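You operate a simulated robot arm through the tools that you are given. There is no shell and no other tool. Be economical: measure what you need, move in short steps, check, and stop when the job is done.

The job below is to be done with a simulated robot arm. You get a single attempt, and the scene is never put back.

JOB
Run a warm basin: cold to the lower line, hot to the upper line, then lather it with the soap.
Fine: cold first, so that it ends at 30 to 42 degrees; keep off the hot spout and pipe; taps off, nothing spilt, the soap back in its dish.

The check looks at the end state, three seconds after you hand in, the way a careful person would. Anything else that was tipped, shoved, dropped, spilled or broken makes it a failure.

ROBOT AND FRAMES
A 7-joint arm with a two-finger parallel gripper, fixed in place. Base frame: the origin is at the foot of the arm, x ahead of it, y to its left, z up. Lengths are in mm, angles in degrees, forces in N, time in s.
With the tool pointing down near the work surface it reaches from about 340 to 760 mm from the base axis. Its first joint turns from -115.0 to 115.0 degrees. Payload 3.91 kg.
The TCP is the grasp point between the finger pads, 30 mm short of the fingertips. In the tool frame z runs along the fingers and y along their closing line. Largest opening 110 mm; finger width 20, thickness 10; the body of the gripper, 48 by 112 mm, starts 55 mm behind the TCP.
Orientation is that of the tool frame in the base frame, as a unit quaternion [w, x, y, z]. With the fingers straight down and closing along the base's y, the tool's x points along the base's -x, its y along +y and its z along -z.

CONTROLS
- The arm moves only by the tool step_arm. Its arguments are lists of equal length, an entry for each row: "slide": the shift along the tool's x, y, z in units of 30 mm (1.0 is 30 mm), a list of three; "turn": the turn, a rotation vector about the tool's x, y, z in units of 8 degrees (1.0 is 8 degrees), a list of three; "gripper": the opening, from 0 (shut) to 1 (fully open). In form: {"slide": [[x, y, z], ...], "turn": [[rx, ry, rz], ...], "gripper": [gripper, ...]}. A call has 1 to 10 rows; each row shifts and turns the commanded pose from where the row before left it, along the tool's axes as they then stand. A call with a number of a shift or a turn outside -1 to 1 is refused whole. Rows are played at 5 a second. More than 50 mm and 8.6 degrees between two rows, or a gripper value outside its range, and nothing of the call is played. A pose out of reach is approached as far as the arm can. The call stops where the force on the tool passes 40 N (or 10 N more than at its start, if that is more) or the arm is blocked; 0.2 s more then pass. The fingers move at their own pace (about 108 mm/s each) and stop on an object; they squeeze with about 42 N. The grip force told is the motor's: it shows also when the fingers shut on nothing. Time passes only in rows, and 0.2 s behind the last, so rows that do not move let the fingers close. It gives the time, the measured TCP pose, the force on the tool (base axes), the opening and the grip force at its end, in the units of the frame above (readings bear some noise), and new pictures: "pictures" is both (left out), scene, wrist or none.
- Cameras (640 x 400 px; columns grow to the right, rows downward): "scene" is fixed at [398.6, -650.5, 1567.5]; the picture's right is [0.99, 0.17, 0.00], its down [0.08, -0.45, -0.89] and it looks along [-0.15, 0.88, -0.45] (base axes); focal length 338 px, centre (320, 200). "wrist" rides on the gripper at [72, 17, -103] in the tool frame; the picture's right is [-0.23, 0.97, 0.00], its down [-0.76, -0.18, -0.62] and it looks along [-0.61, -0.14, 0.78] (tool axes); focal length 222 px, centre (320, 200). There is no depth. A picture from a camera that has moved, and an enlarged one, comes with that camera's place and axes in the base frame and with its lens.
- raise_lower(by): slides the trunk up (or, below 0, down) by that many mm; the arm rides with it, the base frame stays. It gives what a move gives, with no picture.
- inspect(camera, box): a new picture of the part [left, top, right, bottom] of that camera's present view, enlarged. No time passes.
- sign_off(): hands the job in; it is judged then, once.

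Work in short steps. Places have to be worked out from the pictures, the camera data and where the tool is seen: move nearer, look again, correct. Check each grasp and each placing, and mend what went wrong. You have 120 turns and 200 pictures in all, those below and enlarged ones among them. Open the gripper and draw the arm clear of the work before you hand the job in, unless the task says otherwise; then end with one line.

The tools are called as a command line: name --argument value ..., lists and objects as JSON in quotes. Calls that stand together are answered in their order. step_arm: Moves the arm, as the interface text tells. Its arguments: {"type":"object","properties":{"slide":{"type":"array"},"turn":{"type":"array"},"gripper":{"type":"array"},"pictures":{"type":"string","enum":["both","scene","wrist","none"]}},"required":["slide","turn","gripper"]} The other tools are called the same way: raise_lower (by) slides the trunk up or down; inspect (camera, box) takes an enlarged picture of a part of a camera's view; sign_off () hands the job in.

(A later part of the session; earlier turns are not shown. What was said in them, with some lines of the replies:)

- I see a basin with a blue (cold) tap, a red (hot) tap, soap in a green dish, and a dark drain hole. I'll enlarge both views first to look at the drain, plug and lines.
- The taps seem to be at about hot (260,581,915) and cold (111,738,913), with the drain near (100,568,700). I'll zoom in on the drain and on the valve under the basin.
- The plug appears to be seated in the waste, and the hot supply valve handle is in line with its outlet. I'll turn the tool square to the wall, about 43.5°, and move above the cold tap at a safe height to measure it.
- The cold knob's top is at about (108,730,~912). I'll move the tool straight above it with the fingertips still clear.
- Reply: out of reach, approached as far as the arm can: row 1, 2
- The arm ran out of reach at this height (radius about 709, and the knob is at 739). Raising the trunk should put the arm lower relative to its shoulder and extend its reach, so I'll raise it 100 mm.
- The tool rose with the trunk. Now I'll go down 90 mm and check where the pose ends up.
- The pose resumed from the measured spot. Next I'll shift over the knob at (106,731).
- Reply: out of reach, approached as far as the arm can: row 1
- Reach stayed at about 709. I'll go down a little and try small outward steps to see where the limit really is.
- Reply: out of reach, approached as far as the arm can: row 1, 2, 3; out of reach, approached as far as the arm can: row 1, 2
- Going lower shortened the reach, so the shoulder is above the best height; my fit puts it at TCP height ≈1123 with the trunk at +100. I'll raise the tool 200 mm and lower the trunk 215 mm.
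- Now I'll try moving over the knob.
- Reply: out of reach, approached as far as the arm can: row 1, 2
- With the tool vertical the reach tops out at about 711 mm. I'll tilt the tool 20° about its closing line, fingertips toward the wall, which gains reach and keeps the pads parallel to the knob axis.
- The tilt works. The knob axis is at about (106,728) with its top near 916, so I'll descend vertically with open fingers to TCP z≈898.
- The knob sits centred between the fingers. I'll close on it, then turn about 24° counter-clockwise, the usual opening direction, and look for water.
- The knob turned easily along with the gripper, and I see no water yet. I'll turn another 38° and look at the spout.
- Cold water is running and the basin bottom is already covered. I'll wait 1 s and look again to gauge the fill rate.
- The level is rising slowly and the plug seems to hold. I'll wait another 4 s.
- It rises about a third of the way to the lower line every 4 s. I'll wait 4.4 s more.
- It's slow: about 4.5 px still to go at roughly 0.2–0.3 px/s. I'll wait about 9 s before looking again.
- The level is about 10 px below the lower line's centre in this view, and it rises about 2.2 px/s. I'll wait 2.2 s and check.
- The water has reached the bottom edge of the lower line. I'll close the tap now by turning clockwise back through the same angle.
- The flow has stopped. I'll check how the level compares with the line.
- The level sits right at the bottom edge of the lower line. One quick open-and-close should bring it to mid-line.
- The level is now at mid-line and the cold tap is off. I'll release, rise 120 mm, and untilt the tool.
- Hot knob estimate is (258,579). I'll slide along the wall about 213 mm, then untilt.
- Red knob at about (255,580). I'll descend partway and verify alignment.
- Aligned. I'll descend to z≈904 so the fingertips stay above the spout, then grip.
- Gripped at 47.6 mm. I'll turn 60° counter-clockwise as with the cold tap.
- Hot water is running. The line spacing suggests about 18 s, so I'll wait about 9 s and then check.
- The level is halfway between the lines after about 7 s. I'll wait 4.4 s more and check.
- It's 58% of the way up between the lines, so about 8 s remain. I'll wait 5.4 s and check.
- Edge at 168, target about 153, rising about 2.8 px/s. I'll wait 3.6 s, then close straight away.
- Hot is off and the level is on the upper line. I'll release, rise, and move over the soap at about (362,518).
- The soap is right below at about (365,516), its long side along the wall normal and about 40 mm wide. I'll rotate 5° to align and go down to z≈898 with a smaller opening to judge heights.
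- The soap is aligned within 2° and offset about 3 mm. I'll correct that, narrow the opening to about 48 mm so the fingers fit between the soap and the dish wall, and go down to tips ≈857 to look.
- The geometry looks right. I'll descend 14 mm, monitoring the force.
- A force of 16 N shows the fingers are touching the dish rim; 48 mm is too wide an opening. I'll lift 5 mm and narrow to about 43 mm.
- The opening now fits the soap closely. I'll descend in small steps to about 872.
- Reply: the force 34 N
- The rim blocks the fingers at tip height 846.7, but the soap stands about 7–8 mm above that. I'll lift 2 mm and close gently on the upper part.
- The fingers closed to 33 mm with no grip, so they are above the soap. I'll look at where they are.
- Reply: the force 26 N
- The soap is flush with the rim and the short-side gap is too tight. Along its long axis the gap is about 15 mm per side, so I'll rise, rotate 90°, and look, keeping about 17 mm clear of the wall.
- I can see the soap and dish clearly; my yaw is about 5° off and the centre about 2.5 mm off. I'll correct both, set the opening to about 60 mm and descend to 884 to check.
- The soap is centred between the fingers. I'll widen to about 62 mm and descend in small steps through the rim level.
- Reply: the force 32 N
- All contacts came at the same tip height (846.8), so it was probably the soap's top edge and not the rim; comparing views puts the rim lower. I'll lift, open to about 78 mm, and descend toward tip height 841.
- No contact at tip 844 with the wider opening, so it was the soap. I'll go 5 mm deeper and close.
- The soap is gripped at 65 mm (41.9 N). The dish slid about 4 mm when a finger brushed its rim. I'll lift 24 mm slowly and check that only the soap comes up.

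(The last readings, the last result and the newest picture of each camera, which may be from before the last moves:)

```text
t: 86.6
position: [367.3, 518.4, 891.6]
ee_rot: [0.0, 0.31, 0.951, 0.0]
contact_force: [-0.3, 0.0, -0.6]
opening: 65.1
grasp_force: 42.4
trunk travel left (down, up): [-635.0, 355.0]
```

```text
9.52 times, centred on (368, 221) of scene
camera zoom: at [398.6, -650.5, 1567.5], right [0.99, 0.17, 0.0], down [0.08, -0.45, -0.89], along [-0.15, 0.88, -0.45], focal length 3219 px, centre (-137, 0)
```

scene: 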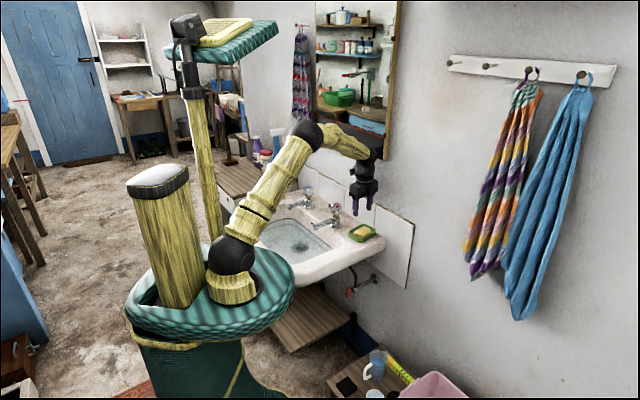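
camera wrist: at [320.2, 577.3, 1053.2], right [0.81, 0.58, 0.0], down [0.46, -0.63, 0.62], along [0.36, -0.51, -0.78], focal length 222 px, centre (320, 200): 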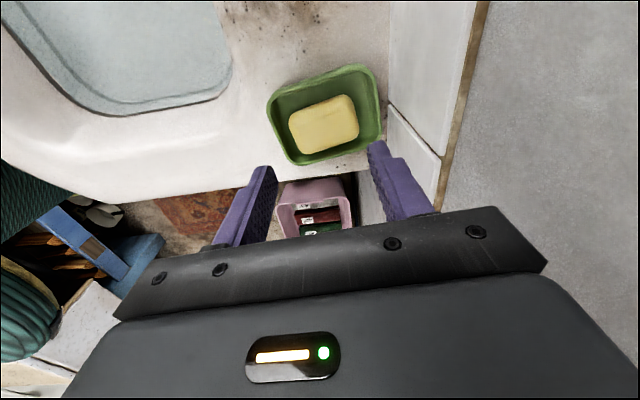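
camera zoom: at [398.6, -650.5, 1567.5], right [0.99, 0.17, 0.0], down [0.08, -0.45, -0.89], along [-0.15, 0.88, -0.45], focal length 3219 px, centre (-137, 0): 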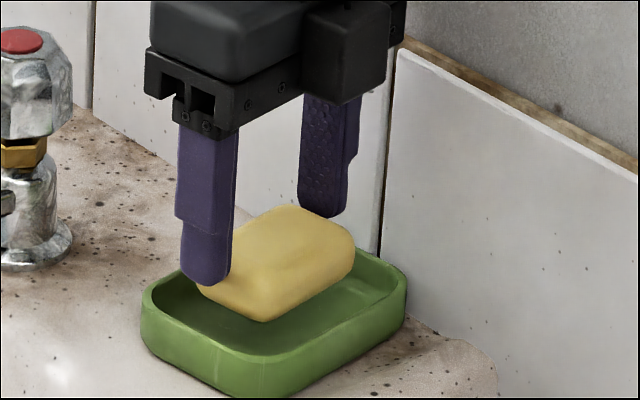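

The soap is held cleanly and the dish is left in place. I'll lift to about 1000 and carry it over the basin at about (100,533), outward of the spouts and high above everything.

step_arm --slide '[[0, 0, -0.9], [0, 0, -0.9], [0, 0, -0.9], [0, 0, -0.9]]' --turn '[[0, 0, 0], [0, 0, 0], [0, 0, 0], [0, 0, 0]]' --gripper '[0.45, 0.45, 0.45, 0.45]' --pictures "none"

step_arm --slide '[[0.75, -0.48, 0], [0.75, -0.48, 0], [0.75, -0.48, 0], [0.75, -0.48, 0], [0.75, -0.48, 0], [0.75, -0.48, 0], [0.75, -0.48, 0], [0.75, -0.48, 0], [0.75, -0.48, 0], [0.75, -0.48, 0]]' --turn '[[0, 0, 0], [0, 0, 0], [0, 0, 0], [0, 0, 0], [0, 0, 0], [0, 0, 0], [0, 0, 0], [0, 0, 0], [0, 0, 0], [0, 0, 0]]' --gripper '[0.45, 0.45, 0.45, 0.45, 0.45, 0.45, 0.45, 0.45, 0.45, 0.45]'

```text
t: 87.6
position: [366.0, 518.8, 1001.2]
ee_rot: [-0.001, 0.31, 0.951, 0.0]
contact_force: [0.0, -0.6, -0.6]
opening: 64.7
grasp_force: 42.0
trunk travel left (down, up): [-635.0, 355.0]
```

```text
t: 89.8
position: [99.5, 535.7, 999.0]
ee_rot: [0.0, 0.309, 0.951, 0.0]
contact_force: [0.3, -0.8, -0.8]
opening: 64.9
grasp_force: 41.3
trunk travel left (down, up): [-635.0, 355.0]
camera wrist: at [50.0, 592.5, 1101.5], right [0.76, 0.65, 0.0], down [0.51, -0.59, 0.62], along [0.41, -0.47, -0.78], focal length 222 px, centre (320, 200)
```

scene: 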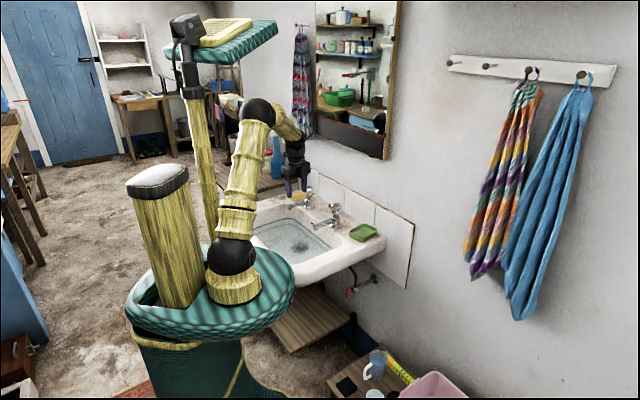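
wrist: 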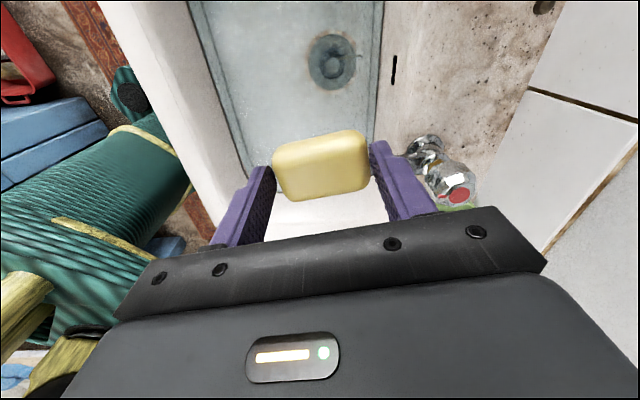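

The water spans about 217 mm across here, centred about 30 mm nearer the front. I'll shift there and lower to z≈850, with the soap still above the water.

step_arm --slide '[[0.22, -0.8, 0], [0, 0, 1], [0, 0, 1], [0, 0, 1], [0, 0, 1], [0, 0, 1]]' --turn '[[0, 0, 0], [0, 0, 0], [0, 0, 0], [0, 0, 0], [0, 0, 0], [0, 0, 0]]' --gripper '[0.45, 0.45, 0.45, 0.45, 0.45, 0.45]'

inspect --camera "scene" --box '[240, 160, 360, 260]'

```text
t: 91.2
position: [79.6, 520.0, 849.6]
ee_rot: [0.0, 0.31, 0.951, -0.001]
contact_force: [0.0, -1.1, -0.4]
opening: 65.0
grasp_force: 41.8
trunk travel left (down, up): [-635.0, 355.0]
camera wrist: at [30.2, 577.3, 952.0], right [0.76, 0.65, 0.0], down [0.51, -0.59, 0.62], along [0.41, -0.47, -0.78], focal length 222 px, centre (320, 200)
```

scene: 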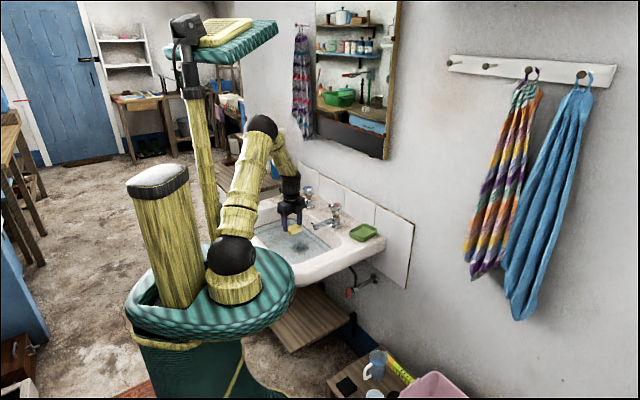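
wrist: 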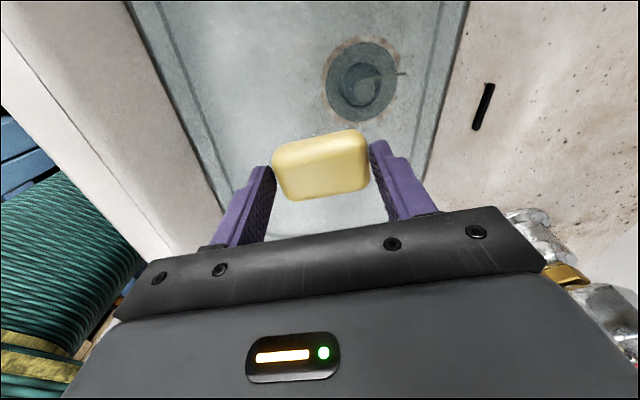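

```text
4.00 times, centred on (300, 210) of scene
camera zoom: at [398.6, -650.5, 1567.5], right [0.99, 0.17, 0.0], down [0.08, -0.45, -0.89], along [-0.15, 0.88, -0.45], focal length 1352 px, centre (400, 160)
```

zoom: 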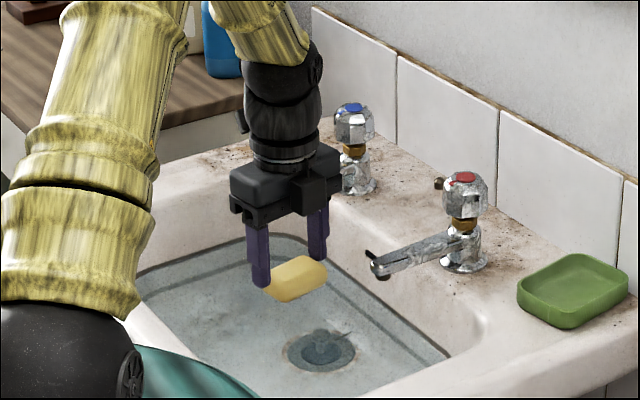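

The soap is centred over the water with a clear view. I'll lower 62 mm so it dips, and check.

step_arm --slide '[[0, 0, 0.7], [0, 0, 0.7], [0, 0, 0.67]]' --turn '[[0, 0, 0], [0, 0, 0], [0, 0, 0]]' --gripper '[0.45, 0.45, 0.45]' --pictures "none"

inspect --camera "scene" --box '[260, 180, 350, 250]'

```text
t: 92.0
position: [80.2, 518.6, 785.6]
ee_rot: [0.0, 0.31, 0.951, -0.001]
contact_force: [0.0, -0.2, -1.8]
opening: 64.9
grasp_force: 42.0
trunk travel left (down, up): [-635.0, 355.0]
```

```text
5.71 times, centred on (305, 215) of scene
camera zoom: at [398.6, -650.5, 1567.5], right [0.99, 0.17, 0.0], down [0.08, -0.45, -0.89], along [-0.15, 0.88, -0.45], focal length 1932 px, centre (406, 114)
```

zoom: 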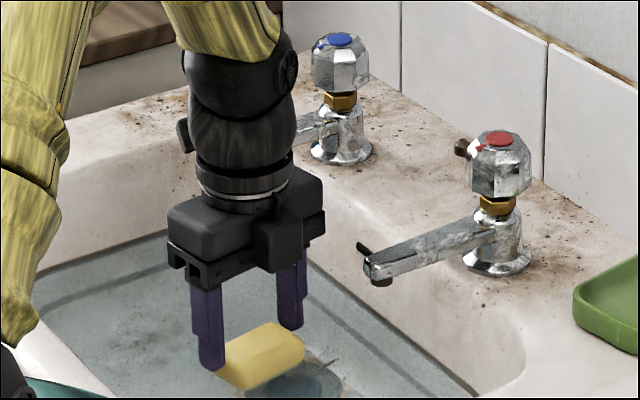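

The soap is just at the surface. I'll go 16 mm lower and look.

step_arm --slide '[[0, 0, 0.27], [0, 0, 0.27]]' --turn '[[0, 0, 0], [0, 0, 0]]' --gripper '[0.45, 0.45]' --pictures "none"

inspect --camera "scene" --box '[260, 190, 350, 260]'

```text
t: 92.6
position: [79.4, 518.8, 770.6]
ee_rot: [0.0, 0.311, 0.951, 0.0]
contact_force: [-0.1, -0.8, -1.7]
opening: 64.9
grasp_force: 42.5
trunk travel left (down, up): [-635.0, 355.0]
```

```text
5.71 times, centred on (305, 225) of scene
camera zoom: at [398.6, -650.5, 1567.5], right [0.99, 0.17, 0.0], down [0.08, -0.45, -0.89], along [-0.15, 0.88, -0.45], focal length 1932 px, centre (406, 57)
```

zoom: 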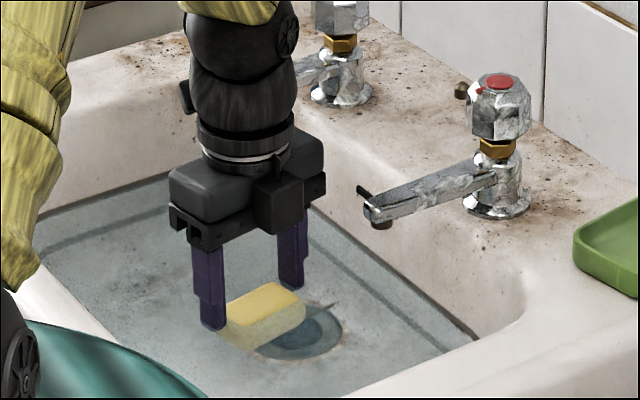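

The soap is almost submerged. I'll go a little lower and stir in gentle circles of about 25 mm radius.

step_arm --slide '[[0.5, 0, 0.2], [0.405, 0.294, 0], [0.155, 0.476, 0], [-0.155, 0.476, 0], [-0.405, 0.294, 0], [-0.5, 0, 0], [-0.405, -0.294, 0], [-0.155, -0.476, 0], [0.155, -0.476, 0], [0.405, -0.294, 0]]' --turn '[[0, 0, 0], [0, 0, 0], [0, 0, 0], [0, 0, 0], [0, 0, 0], [0, 0, 0], [0, 0, 0], [0, 0, 0], [0, 0, 0], [0, 0, 0]]' --gripper '[0.45, 0.45, 0.45, 0.45, 0.45, 0.45, 0.45, 0.45, 0.45, 0.45]' --pictures "none"

inspect --camera "scene" --box '[260, 190, 350, 260]'

```text
t: 94.8
position: [79.0, 519.6, 765.1]
ee_rot: [0.0, 0.31, 0.951, -0.001]
contact_force: [-0.3, 0.5, -0.5]
opening: 65.0
grasp_force: 42.0
trunk travel left (down, up): [-635.0, 355.0]
```

```text
5.71 times, centred on (305, 225) of scene
camera zoom: at [398.6, -650.5, 1567.5], right [0.99, 0.17, 0.0], down [0.08, -0.45, -0.89], along [-0.15, 0.88, -0.45], focal length 1932 px, centre (406, 57)
```

zoom: 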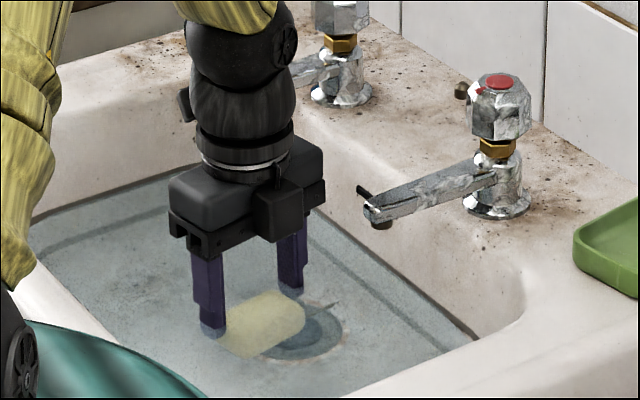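

No foam visible yet. I'll stir a few more circles, a bit larger.

step_arm --slide '[[0.7, 0, 0], [0.566, 0.411, 0], [0.216, 0.666, 0], [-0.216, 0.666, 0], [-0.566, 0.411, 0], [-0.7, 0, 0], [-0.566, -0.411, 0], [-0.216, -0.666, 0], [0.216, -0.666, 0], [0.566, -0.411, 0]]' --turn '[[0, 0, 0], [0, 0, 0], [0, 0, 0], [0, 0, 0], [0, 0, 0], [0, 0, 0], [0, 0, 0], [0, 0, 0], [0, 0, 0], [0, 0, 0]]' --gripper '[0.45, 0.45, 0.45, 0.45, 0.45, 0.45, 0.45, 0.45, 0.45, 0.45]' --pictures "none"

step_arm --slide '[[0.7, 0, 0], [0.566, 0.411, 0], [0.216, 0.666, 0], [-0.216, 0.666, 0], [-0.566, 0.411, 0], [-0.7, 0, 0], [-0.566, -0.411, 0], [-0.216, -0.666, 0], [0.216, -0.666, 0], [0.566, -0.411, 0]]' --turn '[[0, 0, 0], [0, 0, 0], [0, 0, 0], [0, 0, 0], [0, 0, 0], [0, 0, 0], [0, 0, 0], [0, 0, 0], [0, 0, 0], [0, 0, 0]]' --gripper '[0.45, 0.45, 0.45, 0.45, 0.45, 0.45, 0.45, 0.45, 0.45, 0.45]' --pictures "none"

inspect --camera "scene" --box '[260, 190, 350, 260]'

```text
t: 97.0
position: [78.8, 519.7, 766.4]
ee_rot: [0.0, 0.309, 0.951, 0.0]
contact_force: [-1.1, -0.4, -0.7]
opening: 65.1
grasp_force: 41.4
trunk travel left (down, up): [-635.0, 355.0]
```

```text
t: 99.2
position: [79.1, 521.1, 765.8]
ee_rot: [0.0, 0.311, 0.951, 0.001]
contact_force: [0.5, 0.3, -0.9]
opening: 64.8
grasp_force: 42.0
trunk travel left (down, up): [-635.0, 355.0]
```

```text
5.71 times, centred on (305, 225) of scene
camera zoom: at [398.6, -650.5, 1567.5], right [0.99, 0.17, 0.0], down [0.08, -0.45, -0.89], along [-0.15, 0.88, -0.45], focal length 1932 px, centre (406, 57)
```

zoom: 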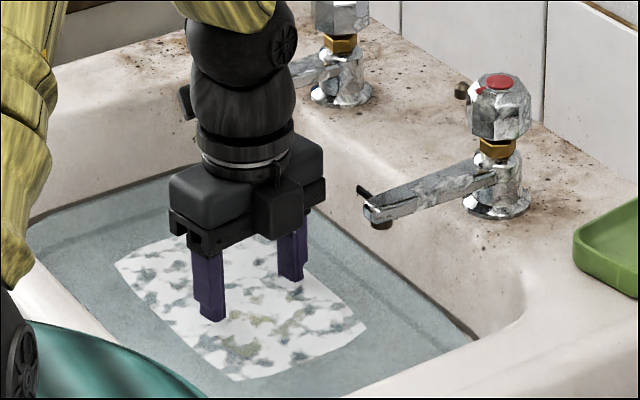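

Foam patches are appearing. I'll do two more rounds to cover the water better.

step_arm --slide '[[0.7, 0, 0], [0.566, 0.411, 0], [0.216, 0.666, 0], [-0.216, 0.666, 0], [-0.566, 0.411, 0], [-0.7, 0, 0], [-0.566, -0.411, 0], [-0.216, -0.666, 0], [0.216, -0.666, 0], [0.566, -0.411, 0]]' --turn '[[0, 0, 0], [0, 0, 0], [0, 0, 0], [0, 0, 0], [0, 0, 0], [0, 0, 0], [0, 0, 0], [0, 0, 0], [0, 0, 0], [0, 0, 0]]' --gripper '[0.45, 0.45, 0.45, 0.45, 0.45, 0.45, 0.45, 0.45, 0.45, 0.45]' --pictures "none"

step_arm --slide '[[0.7, 0, 0], [0.566, 0.411, 0], [0.216, 0.666, 0], [-0.216, 0.666, 0], [-0.566, 0.411, 0], [-0.7, 0, 0], [-0.566, -0.411, 0], [-0.216, -0.666, 0], [0.216, -0.666, 0], [0.566, -0.411, 0]]' --turn '[[0, 0, 0], [0, 0, 0], [0, 0, 0], [0, 0, 0], [0, 0, 0], [0, 0, 0], [0, 0, 0], [0, 0, 0], [0, 0, 0], [0, 0, 0]]' --gripper '[0.45, 0.45, 0.45, 0.45, 0.45, 0.45, 0.45, 0.45, 0.45, 0.45]' --pictures "none"

step_arm --slide '[[0.7, 0, 0], [0.566, 0.411, 0], [0.216, 0.666, 0], [-0.216, 0.666, 0], [-0.566, 0.411, 0], [-0.7, 0, 0], [-0.566, -0.411, 0], [-0.216, -0.666, 0], [0.216, -0.666, 0], [0.566, -0.411, 0]]' --turn '[[0, 0, 0], [0, 0, 0], [0, 0, 0], [0, 0, 0], [0, 0, 0], [0, 0, 0], [0, 0, 0], [0, 0, 0], [0, 0, 0], [0, 0, 0]]' --gripper '[0.45, 0.45, 0.45, 0.45, 0.45, 0.45, 0.45, 0.45, 0.45, 0.45]' --pictures "none"

inspect --camera "scene" --box '[260, 190, 350, 260]'

```text
t: 101.4
position: [80.1, 518.5, 762.9]
ee_rot: [0.0, 0.311, 0.95, 0.0]
contact_force: [0.0, 0.2, -1.1]
opening: 64.9
grasp_force: 42.6
trunk travel left (down, up): [-635.0, 355.0]
```

```text
t: 103.6
position: [78.1, 518.7, 766.6]
ee_rot: [0.0, 0.312, 0.95, 0.0]
contact_force: [0.0, 0.0, -0.8]
opening: 64.8
grasp_force: 41.8
trunk travel left (down, up): [-635.0, 355.0]
```

```text
t: 105.8
position: [81.2, 521.1, 764.5]
ee_rot: [0.0, 0.311, 0.95, 0.0]
contact_force: [-0.1, 0.1, -1.0]
opening: 64.7
grasp_force: 41.9
trunk travel left (down, up): [-635.0, 355.0]
```

```text
5.71 times, centred on (305, 225) of scene
camera zoom: at [398.6, -650.5, 1567.5], right [0.99, 0.17, 0.0], down [0.08, -0.45, -0.89], along [-0.15, 0.88, -0.45], focal length 1932 px, centre (406, 57)
```

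zoom: 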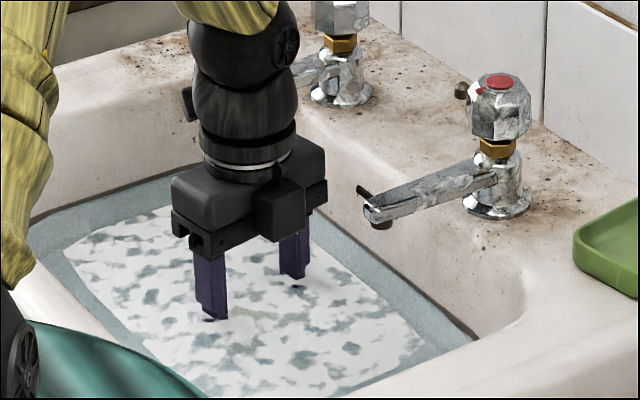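

The foam covers most of the surface. One more pair of circles for good measure, then I'll lift the soap out straight up and let it drip.

step_arm --slide '[[0.7, 0, 0], [0.566, 0.411, 0], [0.216, 0.666, 0], [-0.216, 0.666, 0], [-0.566, 0.411, 0], [-0.7, 0, 0], [-0.566, -0.411, 0], [-0.216, -0.666, 0], [0.216, -0.666, 0], [0.566, -0.411, 0]]' --turn '[[0, 0, 0], [0, 0, 0], [0, 0, 0], [0, 0, 0], [0, 0, 0], [0, 0, 0], [0, 0, 0], [0, 0, 0], [0, 0, 0], [0, 0, 0]]' --gripper '[0.45, 0.45, 0.45, 0.45, 0.45, 0.45, 0.45, 0.45, 0.45, 0.45]' --pictures "none"

step_arm --slide '[[0, 0, -0.5], [0, 0, -0.5], [0, 0, -0.5], [0, 0, -0.5], [0, 0, 0], [0, 0, 0], [0, 0, 0], [0, 0, 0], [0, 0, 0], [0, 0, 0]]' --turn '[[0, 0, 0], [0, 0, 0], [0, 0, 0], [0, 0, 0], [0, 0, 0], [0, 0, 0], [0, 0, 0], [0, 0, 0], [0, 0, 0], [0, 0, 0]]' --gripper '[0.45, 0.45, 0.45, 0.45, 0.45, 0.45, 0.45, 0.45, 0.45, 0.45]' --pictures "none"

inspect --camera "scene" --box '[260, 180, 350, 250]'

```text
t: 108.0
position: [80.4, 518.2, 765.0]
ee_rot: [0.0, 0.31, 0.951, 0.0]
contact_force: [-0.4, -0.6, -1.5]
opening: 64.8
grasp_force: 41.7
trunk travel left (down, up): [-635.0, 355.0]
```

```text
t: 110.2
position: [81.1, 519.2, 825.0]
ee_rot: [0.0, 0.312, 0.95, 0.0]
contact_force: [-0.1, 0.2, -0.6]
opening: 65.1
grasp_force: 41.7
trunk travel left (down, up): [-635.0, 355.0]
```

```text
5.71 times, centred on (305, 215) of scene
camera zoom: at [398.6, -650.5, 1567.5], right [0.99, 0.17, 0.0], down [0.08, -0.45, -0.89], along [-0.15, 0.88, -0.45], focal length 1932 px, centre (406, 114)
```

zoom: 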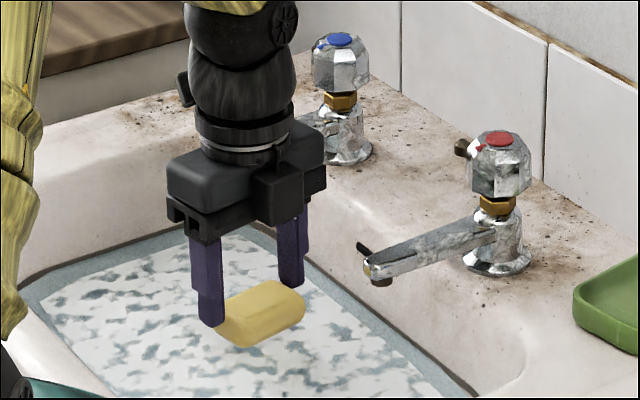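

The lather is good and the soap is still held. I'll lift to 1000 and carry it back above the dish.

step_arm --slide '[[0, 0, -0.97], [0, 0, -0.97], [0, 0, -0.97], [0, 0, -0.97], [0, 0, -0.97], [0, 0, -0.97]]' --turn '[[0, 0, 0], [0, 0, 0], [0, 0, 0], [0, 0, 0], [0, 0, 0], [0, 0, 0]]' --gripper '[0.45, 0.45, 0.45, 0.45, 0.45, 0.45]' --pictures "none"

step_arm --slide '[[-0.773, 0.557, 0], [-0.773, 0.557, 0], [-0.773, 0.557, 0], [-0.773, 0.557, 0], [-0.773, 0.557, 0], [-0.773, 0.557, 0], [-0.773, 0.557, 0], [-0.773, 0.557, 0], [-0.773, 0.557, 0], [-0.773, 0.557, 0]]' --turn '[[0, 0, 0], [0, 0, 0], [0, 0, 0], [0, 0, 0], [0, 0, 0], [0, 0, 0], [0, 0, 0], [0, 0, 0], [0, 0, 0], [0, 0, 0]]' --gripper '[0.45, 0.45, 0.45, 0.45, 0.45, 0.45, 0.45, 0.45, 0.45, 0.45]' --pictures "wrist"

inspect --camera "scene" --box '[340, 180, 410, 250]'

```text
t: 111.6
position: [81.0, 517.9, 1002.8]
ee_rot: [0.0, 0.31, 0.951, 0.0]
contact_force: [0.3, 0.1, -1.5]
opening: 65.0
grasp_force: 42.6
trunk travel left (down, up): [-635.0, 355.0]
```

```text
t: 113.8
position: [363.9, 518.9, 1001.5]
ee_rot: [0.0, 0.309, 0.951, 0.001]
contact_force: [-1.0, -0.4, -1.1]
opening: 64.9
grasp_force: 42.3
trunk travel left (down, up): [-635.0, 355.0]
camera wrist: at [314.9, 576.5, 1103.1], right [0.76, 0.66, 0.0], down [0.51, -0.59, 0.62], along [0.41, -0.47, -0.78], focal length 222 px, centre (320, 200)
```

wrist: 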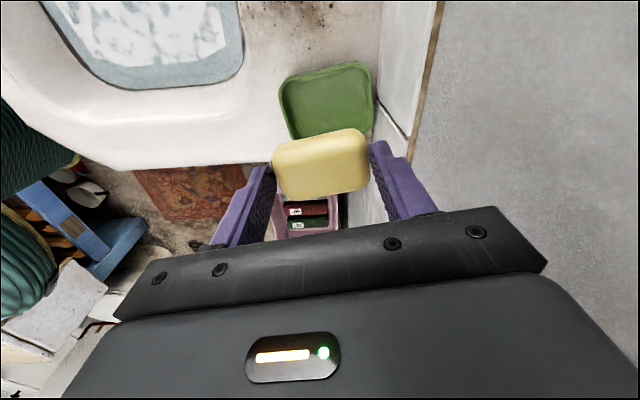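

```text
5.71 times, centred on (375, 215) of scene
camera zoom: at [398.6, -650.5, 1567.5], right [0.99, 0.17, 0.0], down [0.08, -0.45, -0.89], along [-0.15, 0.88, -0.45], focal length 1932 px, centre (6, 114)
```

zoom: 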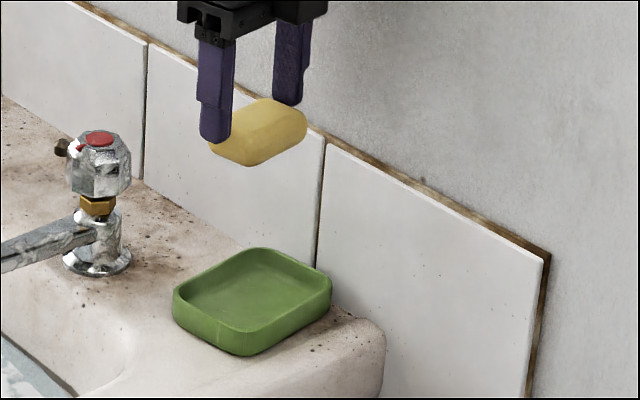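

Now I'll descend to 910 above the dish and check alignment.

step_arm --slide '[[0, 0, 0.8], [0, 0, 0.8], [0, 0, 0.8], [0, 0, 0.7]]' --turn '[[0, 0, 0], [0, 0, 0], [0, 0, 0], [0, 0, 0]]' --gripper '[0.45, 0.45, 0.45, 0.45]' --pictures "none"

inspect --camera "wrist" --box '[230, 50, 420, 210]'

inspect --camera "scene" --box '[340, 200, 396, 242]'

```text
t: 114.8
position: [365.7, 518.3, 906.8]
ee_rot: [0.0, 0.309, 0.951, 0.001]
contact_force: [0.5, 0.6, -1.1]
opening: 64.7
grasp_force: 42.2
trunk travel left (down, up): [-635.0, 355.0]
```

```text
2.50 times, centred on (325, 130) of wrist
camera zoom: at [316.6, 575.3, 1008.4], right [0.76, 0.65, 0.0], down [0.51, -0.59, 0.62], along [0.41, -0.47, -0.78], focal length 555 px, centre (308, 375)
```

zoom: 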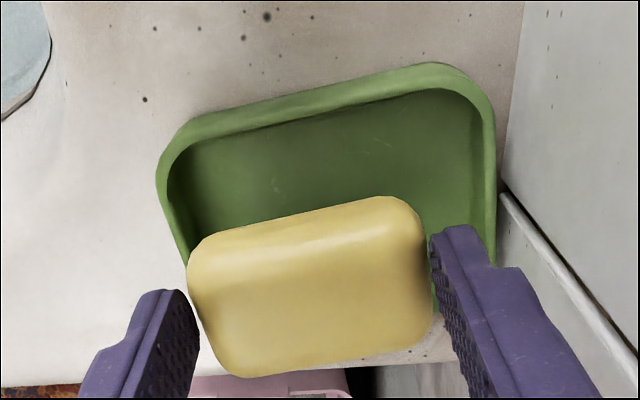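

```text
9.52 times, centred on (368, 221) of scene
camera zoom: at [398.6, -650.5, 1567.5], right [0.99, 0.17, 0.0], down [0.08, -0.45, -0.89], along [-0.15, 0.88, -0.45], focal length 3219 px, centre (-137, 0)
```

zoom: 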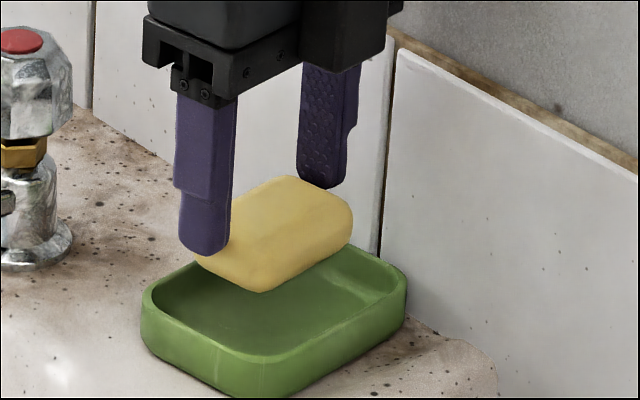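

The dish sits about 5–9 mm further along toward the wall than the tool's centre. I'll shift 5 mm that way and lower until the soap is about 3 mm above its resting height.

step_arm --slide '[[0, 0.17, 0.3], [0, 0, 0.4], [0, 0, 0.4]]' --turn '[[0, 0, 0], [0, 0, 0], [0, 0, 0]]' --gripper '[0.45, 0.45, 0.45]' --pictures "none"

inspect --camera "wrist" --box '[230, 60, 420, 220]'

inspect --camera "scene" --box '[340, 190, 410, 242]'

```text
t: 115.6
position: [368.9, 522.7, 874.1]
ee_rot: [0.0, 0.309, 0.951, 0.0]
contact_force: [-0.4, -0.5, -1.5]
opening: 64.9
grasp_force: 41.8
trunk travel left (down, up): [-635.0, 355.0]
```

```text
2.50 times, centred on (325, 140) of wrist
camera zoom: at [319.8, 579.2, 976.0], right [0.76, 0.65, 0.0], down [0.51, -0.59, 0.62], along [0.41, -0.47, -0.78], focal length 555 px, centre (308, 350)
```

zoom: 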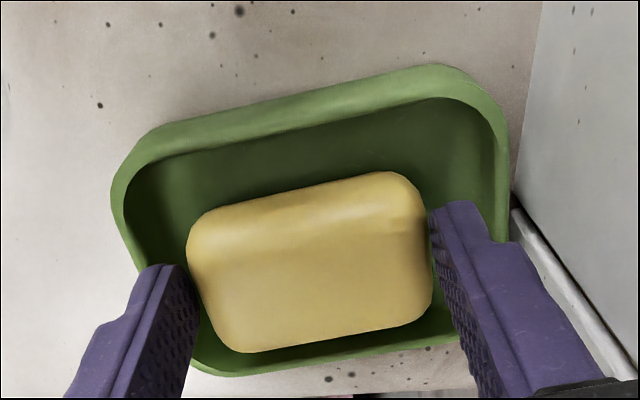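

```text
7.69 times, centred on (375, 216) of scene
camera zoom: at [398.6, -650.5, 1567.5], right [0.99, 0.17, 0.0], down [0.08, -0.45, -0.89], along [-0.15, 0.88, -0.45], focal length 2600 px, centre (-103, 77)
```

zoom: 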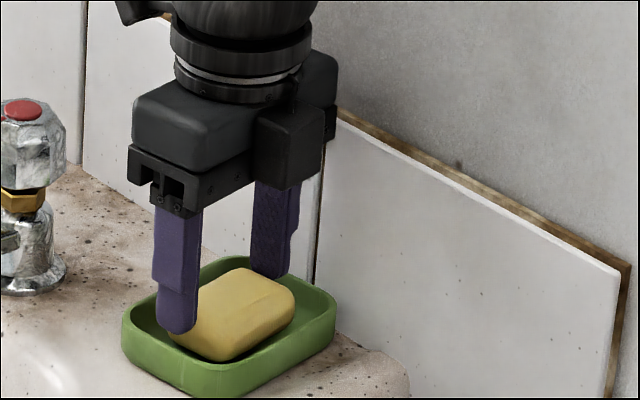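

The soap is inside the dish outline. I'll lower 3 mm more, open slightly, and rise straight up.

step_arm --slide '[[0, 0, 0.1], [0, 0, 0]]' --turn '[[0, 0, 0], [0, 0, 0]]' --gripper '[0.45, 0.45]' --pictures "none"

step_arm --slide '[[0, 0, 0], [0, 0, 0], [0, 0, -0.3], [0, 0, -0.9], [0, 0, -0.9], [0, 0, -0.9]]' --turn '[[0, 0, 0], [0, 0, 0], [0, 0, 0], [0, 0, 0], [0, 0, 0], [0, 0, 0]]' --gripper '[0.66, 0.66, 0.66, 0.66, 0.66, 0.66]' --pictures "wrist"

inspect --camera "scene" --box '[270, 170, 400, 260]'

```text
t: 116.2
position: [368.0, 521.0, 871.0]
ee_rot: [0.0, 0.31, 0.951, -0.001]
contact_force: [-0.4, 0.5, -0.9]
opening: 64.8
grasp_force: 42.1
trunk travel left (down, up): [-635.0, 355.0]
```

```text
t: 117.6
position: [366.2, 521.1, 962.0]
ee_rot: [-0.001, 0.311, 0.95, 0.0]
contact_force: [0.9, 0.1, 0.0]
opening: 72.6
grasp_force: 0.0
trunk travel left (down, up): [-635.0, 355.0]
camera wrist: at [317.9, 578.2, 1064.3], right [0.76, 0.65, 0.0], down [0.51, -0.59, 0.62], along [0.41, -0.47, -0.78], focal length 222 px, centre (320, 200)
```

wrist: 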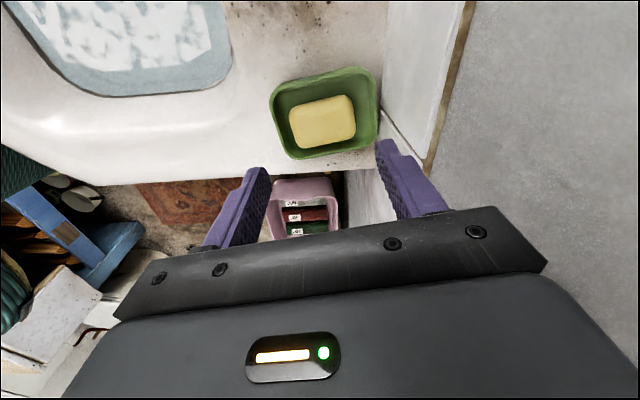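

```text
4.44 times, centred on (335, 215) of scene
camera zoom: at [398.6, -650.5, 1567.5], right [0.99, 0.17, 0.0], down [0.08, -0.45, -0.89], along [-0.15, 0.88, -0.45], focal length 1502 px, centre (253, 133)
```

zoom: 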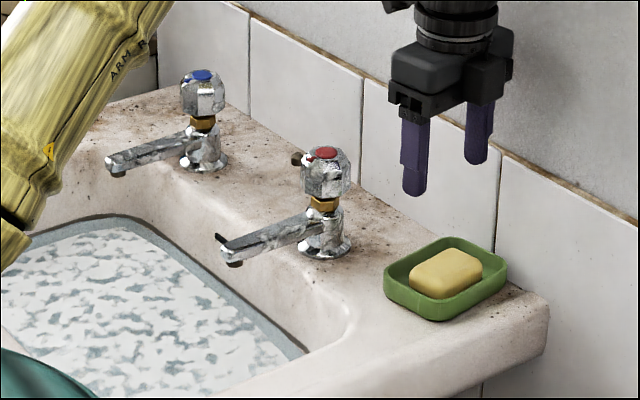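

The soap rests in its dish and both taps are off. I'll raise the arm and draw it back from the wall, then check the final state.

step_arm --slide '[[0, 0, -1], [0, 0, -1], [0, 0, -1], [0.3, -0.9, -0.3], [0.3, -0.9, -0.3], [0.3, -0.9, -0.3], [0.3, -0.9, -0.3]]' --turn '[[0, 0, 0], [0, 0, 0], [0, 0, 0], [0, 0, 0], [0, 0, 0], [0, 0, 0], [0, 0, 0]]' --gripper '[0.8, 1, 1, 1, 1, 1, 1]' --pictures "scene"

inspect --camera "scene" --box '[275, 200, 339, 250]'

```text
t: 118.4
position: [366.8, 518.8, 1035.2]
ee_rot: [-0.002, 0.309, 0.951, -0.009]
contact_force: [2.1, 1.3, -6.1]
opening: 110.1
grasp_force: 0.1
trunk travel left (down, up): [-635.0, 355.0]
stopped in row 3: the force on the tool passed its limit (the readings are from after the stop); the commanded pose is now the measured one
```

scene: 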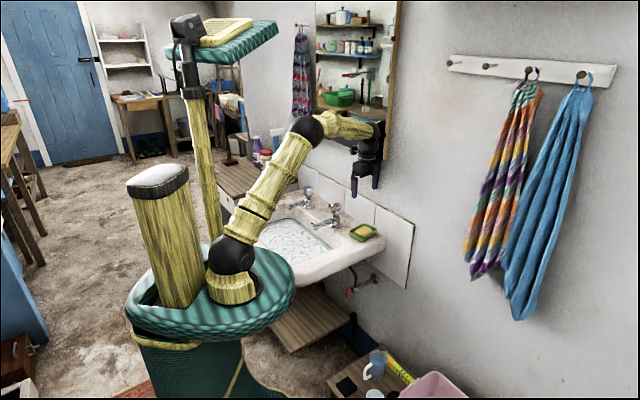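

```text
8.00 times, centred on (307, 225) of scene
camera zoom: at [398.6, -650.5, 1567.5], right [0.99, 0.17, 0.0], down [0.08, -0.45, -0.89], along [-0.15, 0.88, -0.45], focal length 2704 px, centre (424, 0)
```

zoom: 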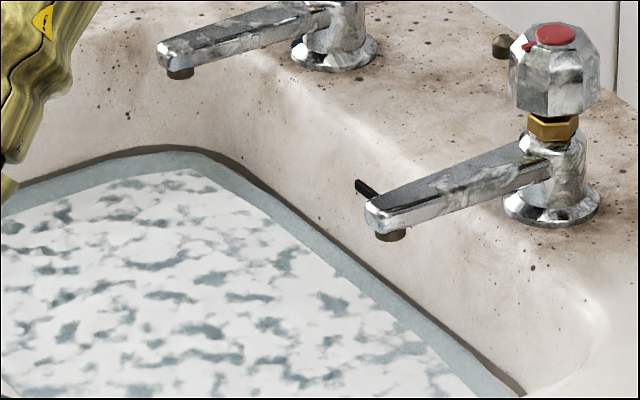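

The wrist touched the mirror's lower frame while rising. I'll back down a little and retreat from the wall, then check the mirror.

step_arm --slide '[[0, 0, 0.5], [0, -0.8, 0], [0, -0.8, 0], [0.3, -0.9, 0], [0.3, -0.9, 0]]' --turn '[[0, 0, 0], [0, 0, 0], [0, 0, 0], [0, 0, 0], [0, 0, 0]]' --gripper '[1, 1, 1, 1, 1]' --pictures "scene"

inspect --camera "scene" --box '[300, 100, 420, 250]'

```text
t: 119.6
position: [292.7, 445.6, 1021.2]
ee_rot: [-0.003, 0.309, 0.951, -0.007]
contact_force: [-0.3, -0.7, -0.4]
opening: 110.0
grasp_force: 0.0
trunk travel left (down, up): [-635.0, 355.0]
```

scene: 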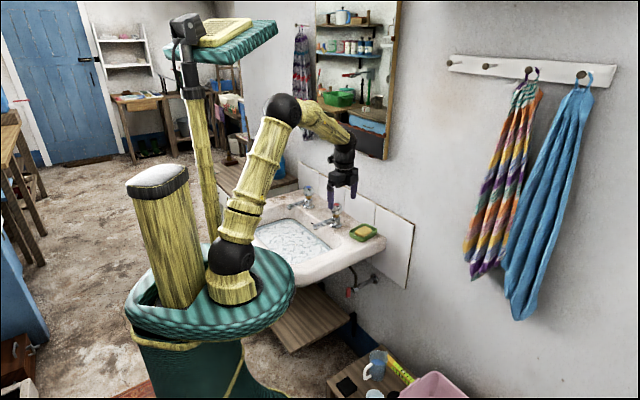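

```text
2.67 times, centred on (360, 175) of scene
camera zoom: at [398.6, -650.5, 1567.5], right [0.99, 0.17, 0.0], down [0.08, -0.45, -0.89], along [-0.15, 0.88, -0.45], focal length 901 px, centre (213, 267)
```

zoom: 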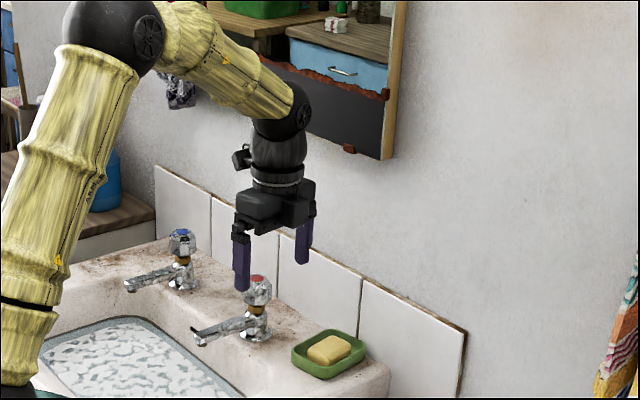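

The mirror is unmoved, the taps are dry, the level is on the upper line, and the soap is in its dish. I'll draw the arm a little further clear and hand in.

step_arm --slide '[[0.5, -0.8, -0.5], [0.5, -0.8, -0.5], [0, 0, 0]]' --turn '[[0, 0, 0], [0, 0, 0], [0, 0, 0]]' --gripper '[1, 1, 1]' --pictures "scene"

```text
t: 120.4
position: [240.0, 425.0, 1052.3]
ee_rot: [-0.002, 0.309, 0.951, -0.009]
contact_force: [0.1, -0.3, -0.5]
opening: 110.1
grasp_force: 0.1
trunk travel left (down, up): [-635.0, 355.0]
```

scene: 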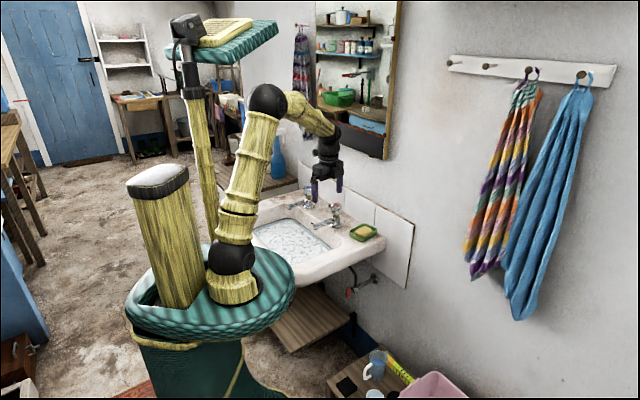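

The arm is clear and the gripper is open, so I'm handing in.

sign_off

```text
The job is handed in.
```

The basin is filled cold to the lower line and hot to the upper line, and lathered; both taps are off and the soap is back in its dish. I had no way to measure the water temperature, the dish ended about 5 mm from where it started, and the arm briefly touched the mirror's lower edge without visibly moving it.
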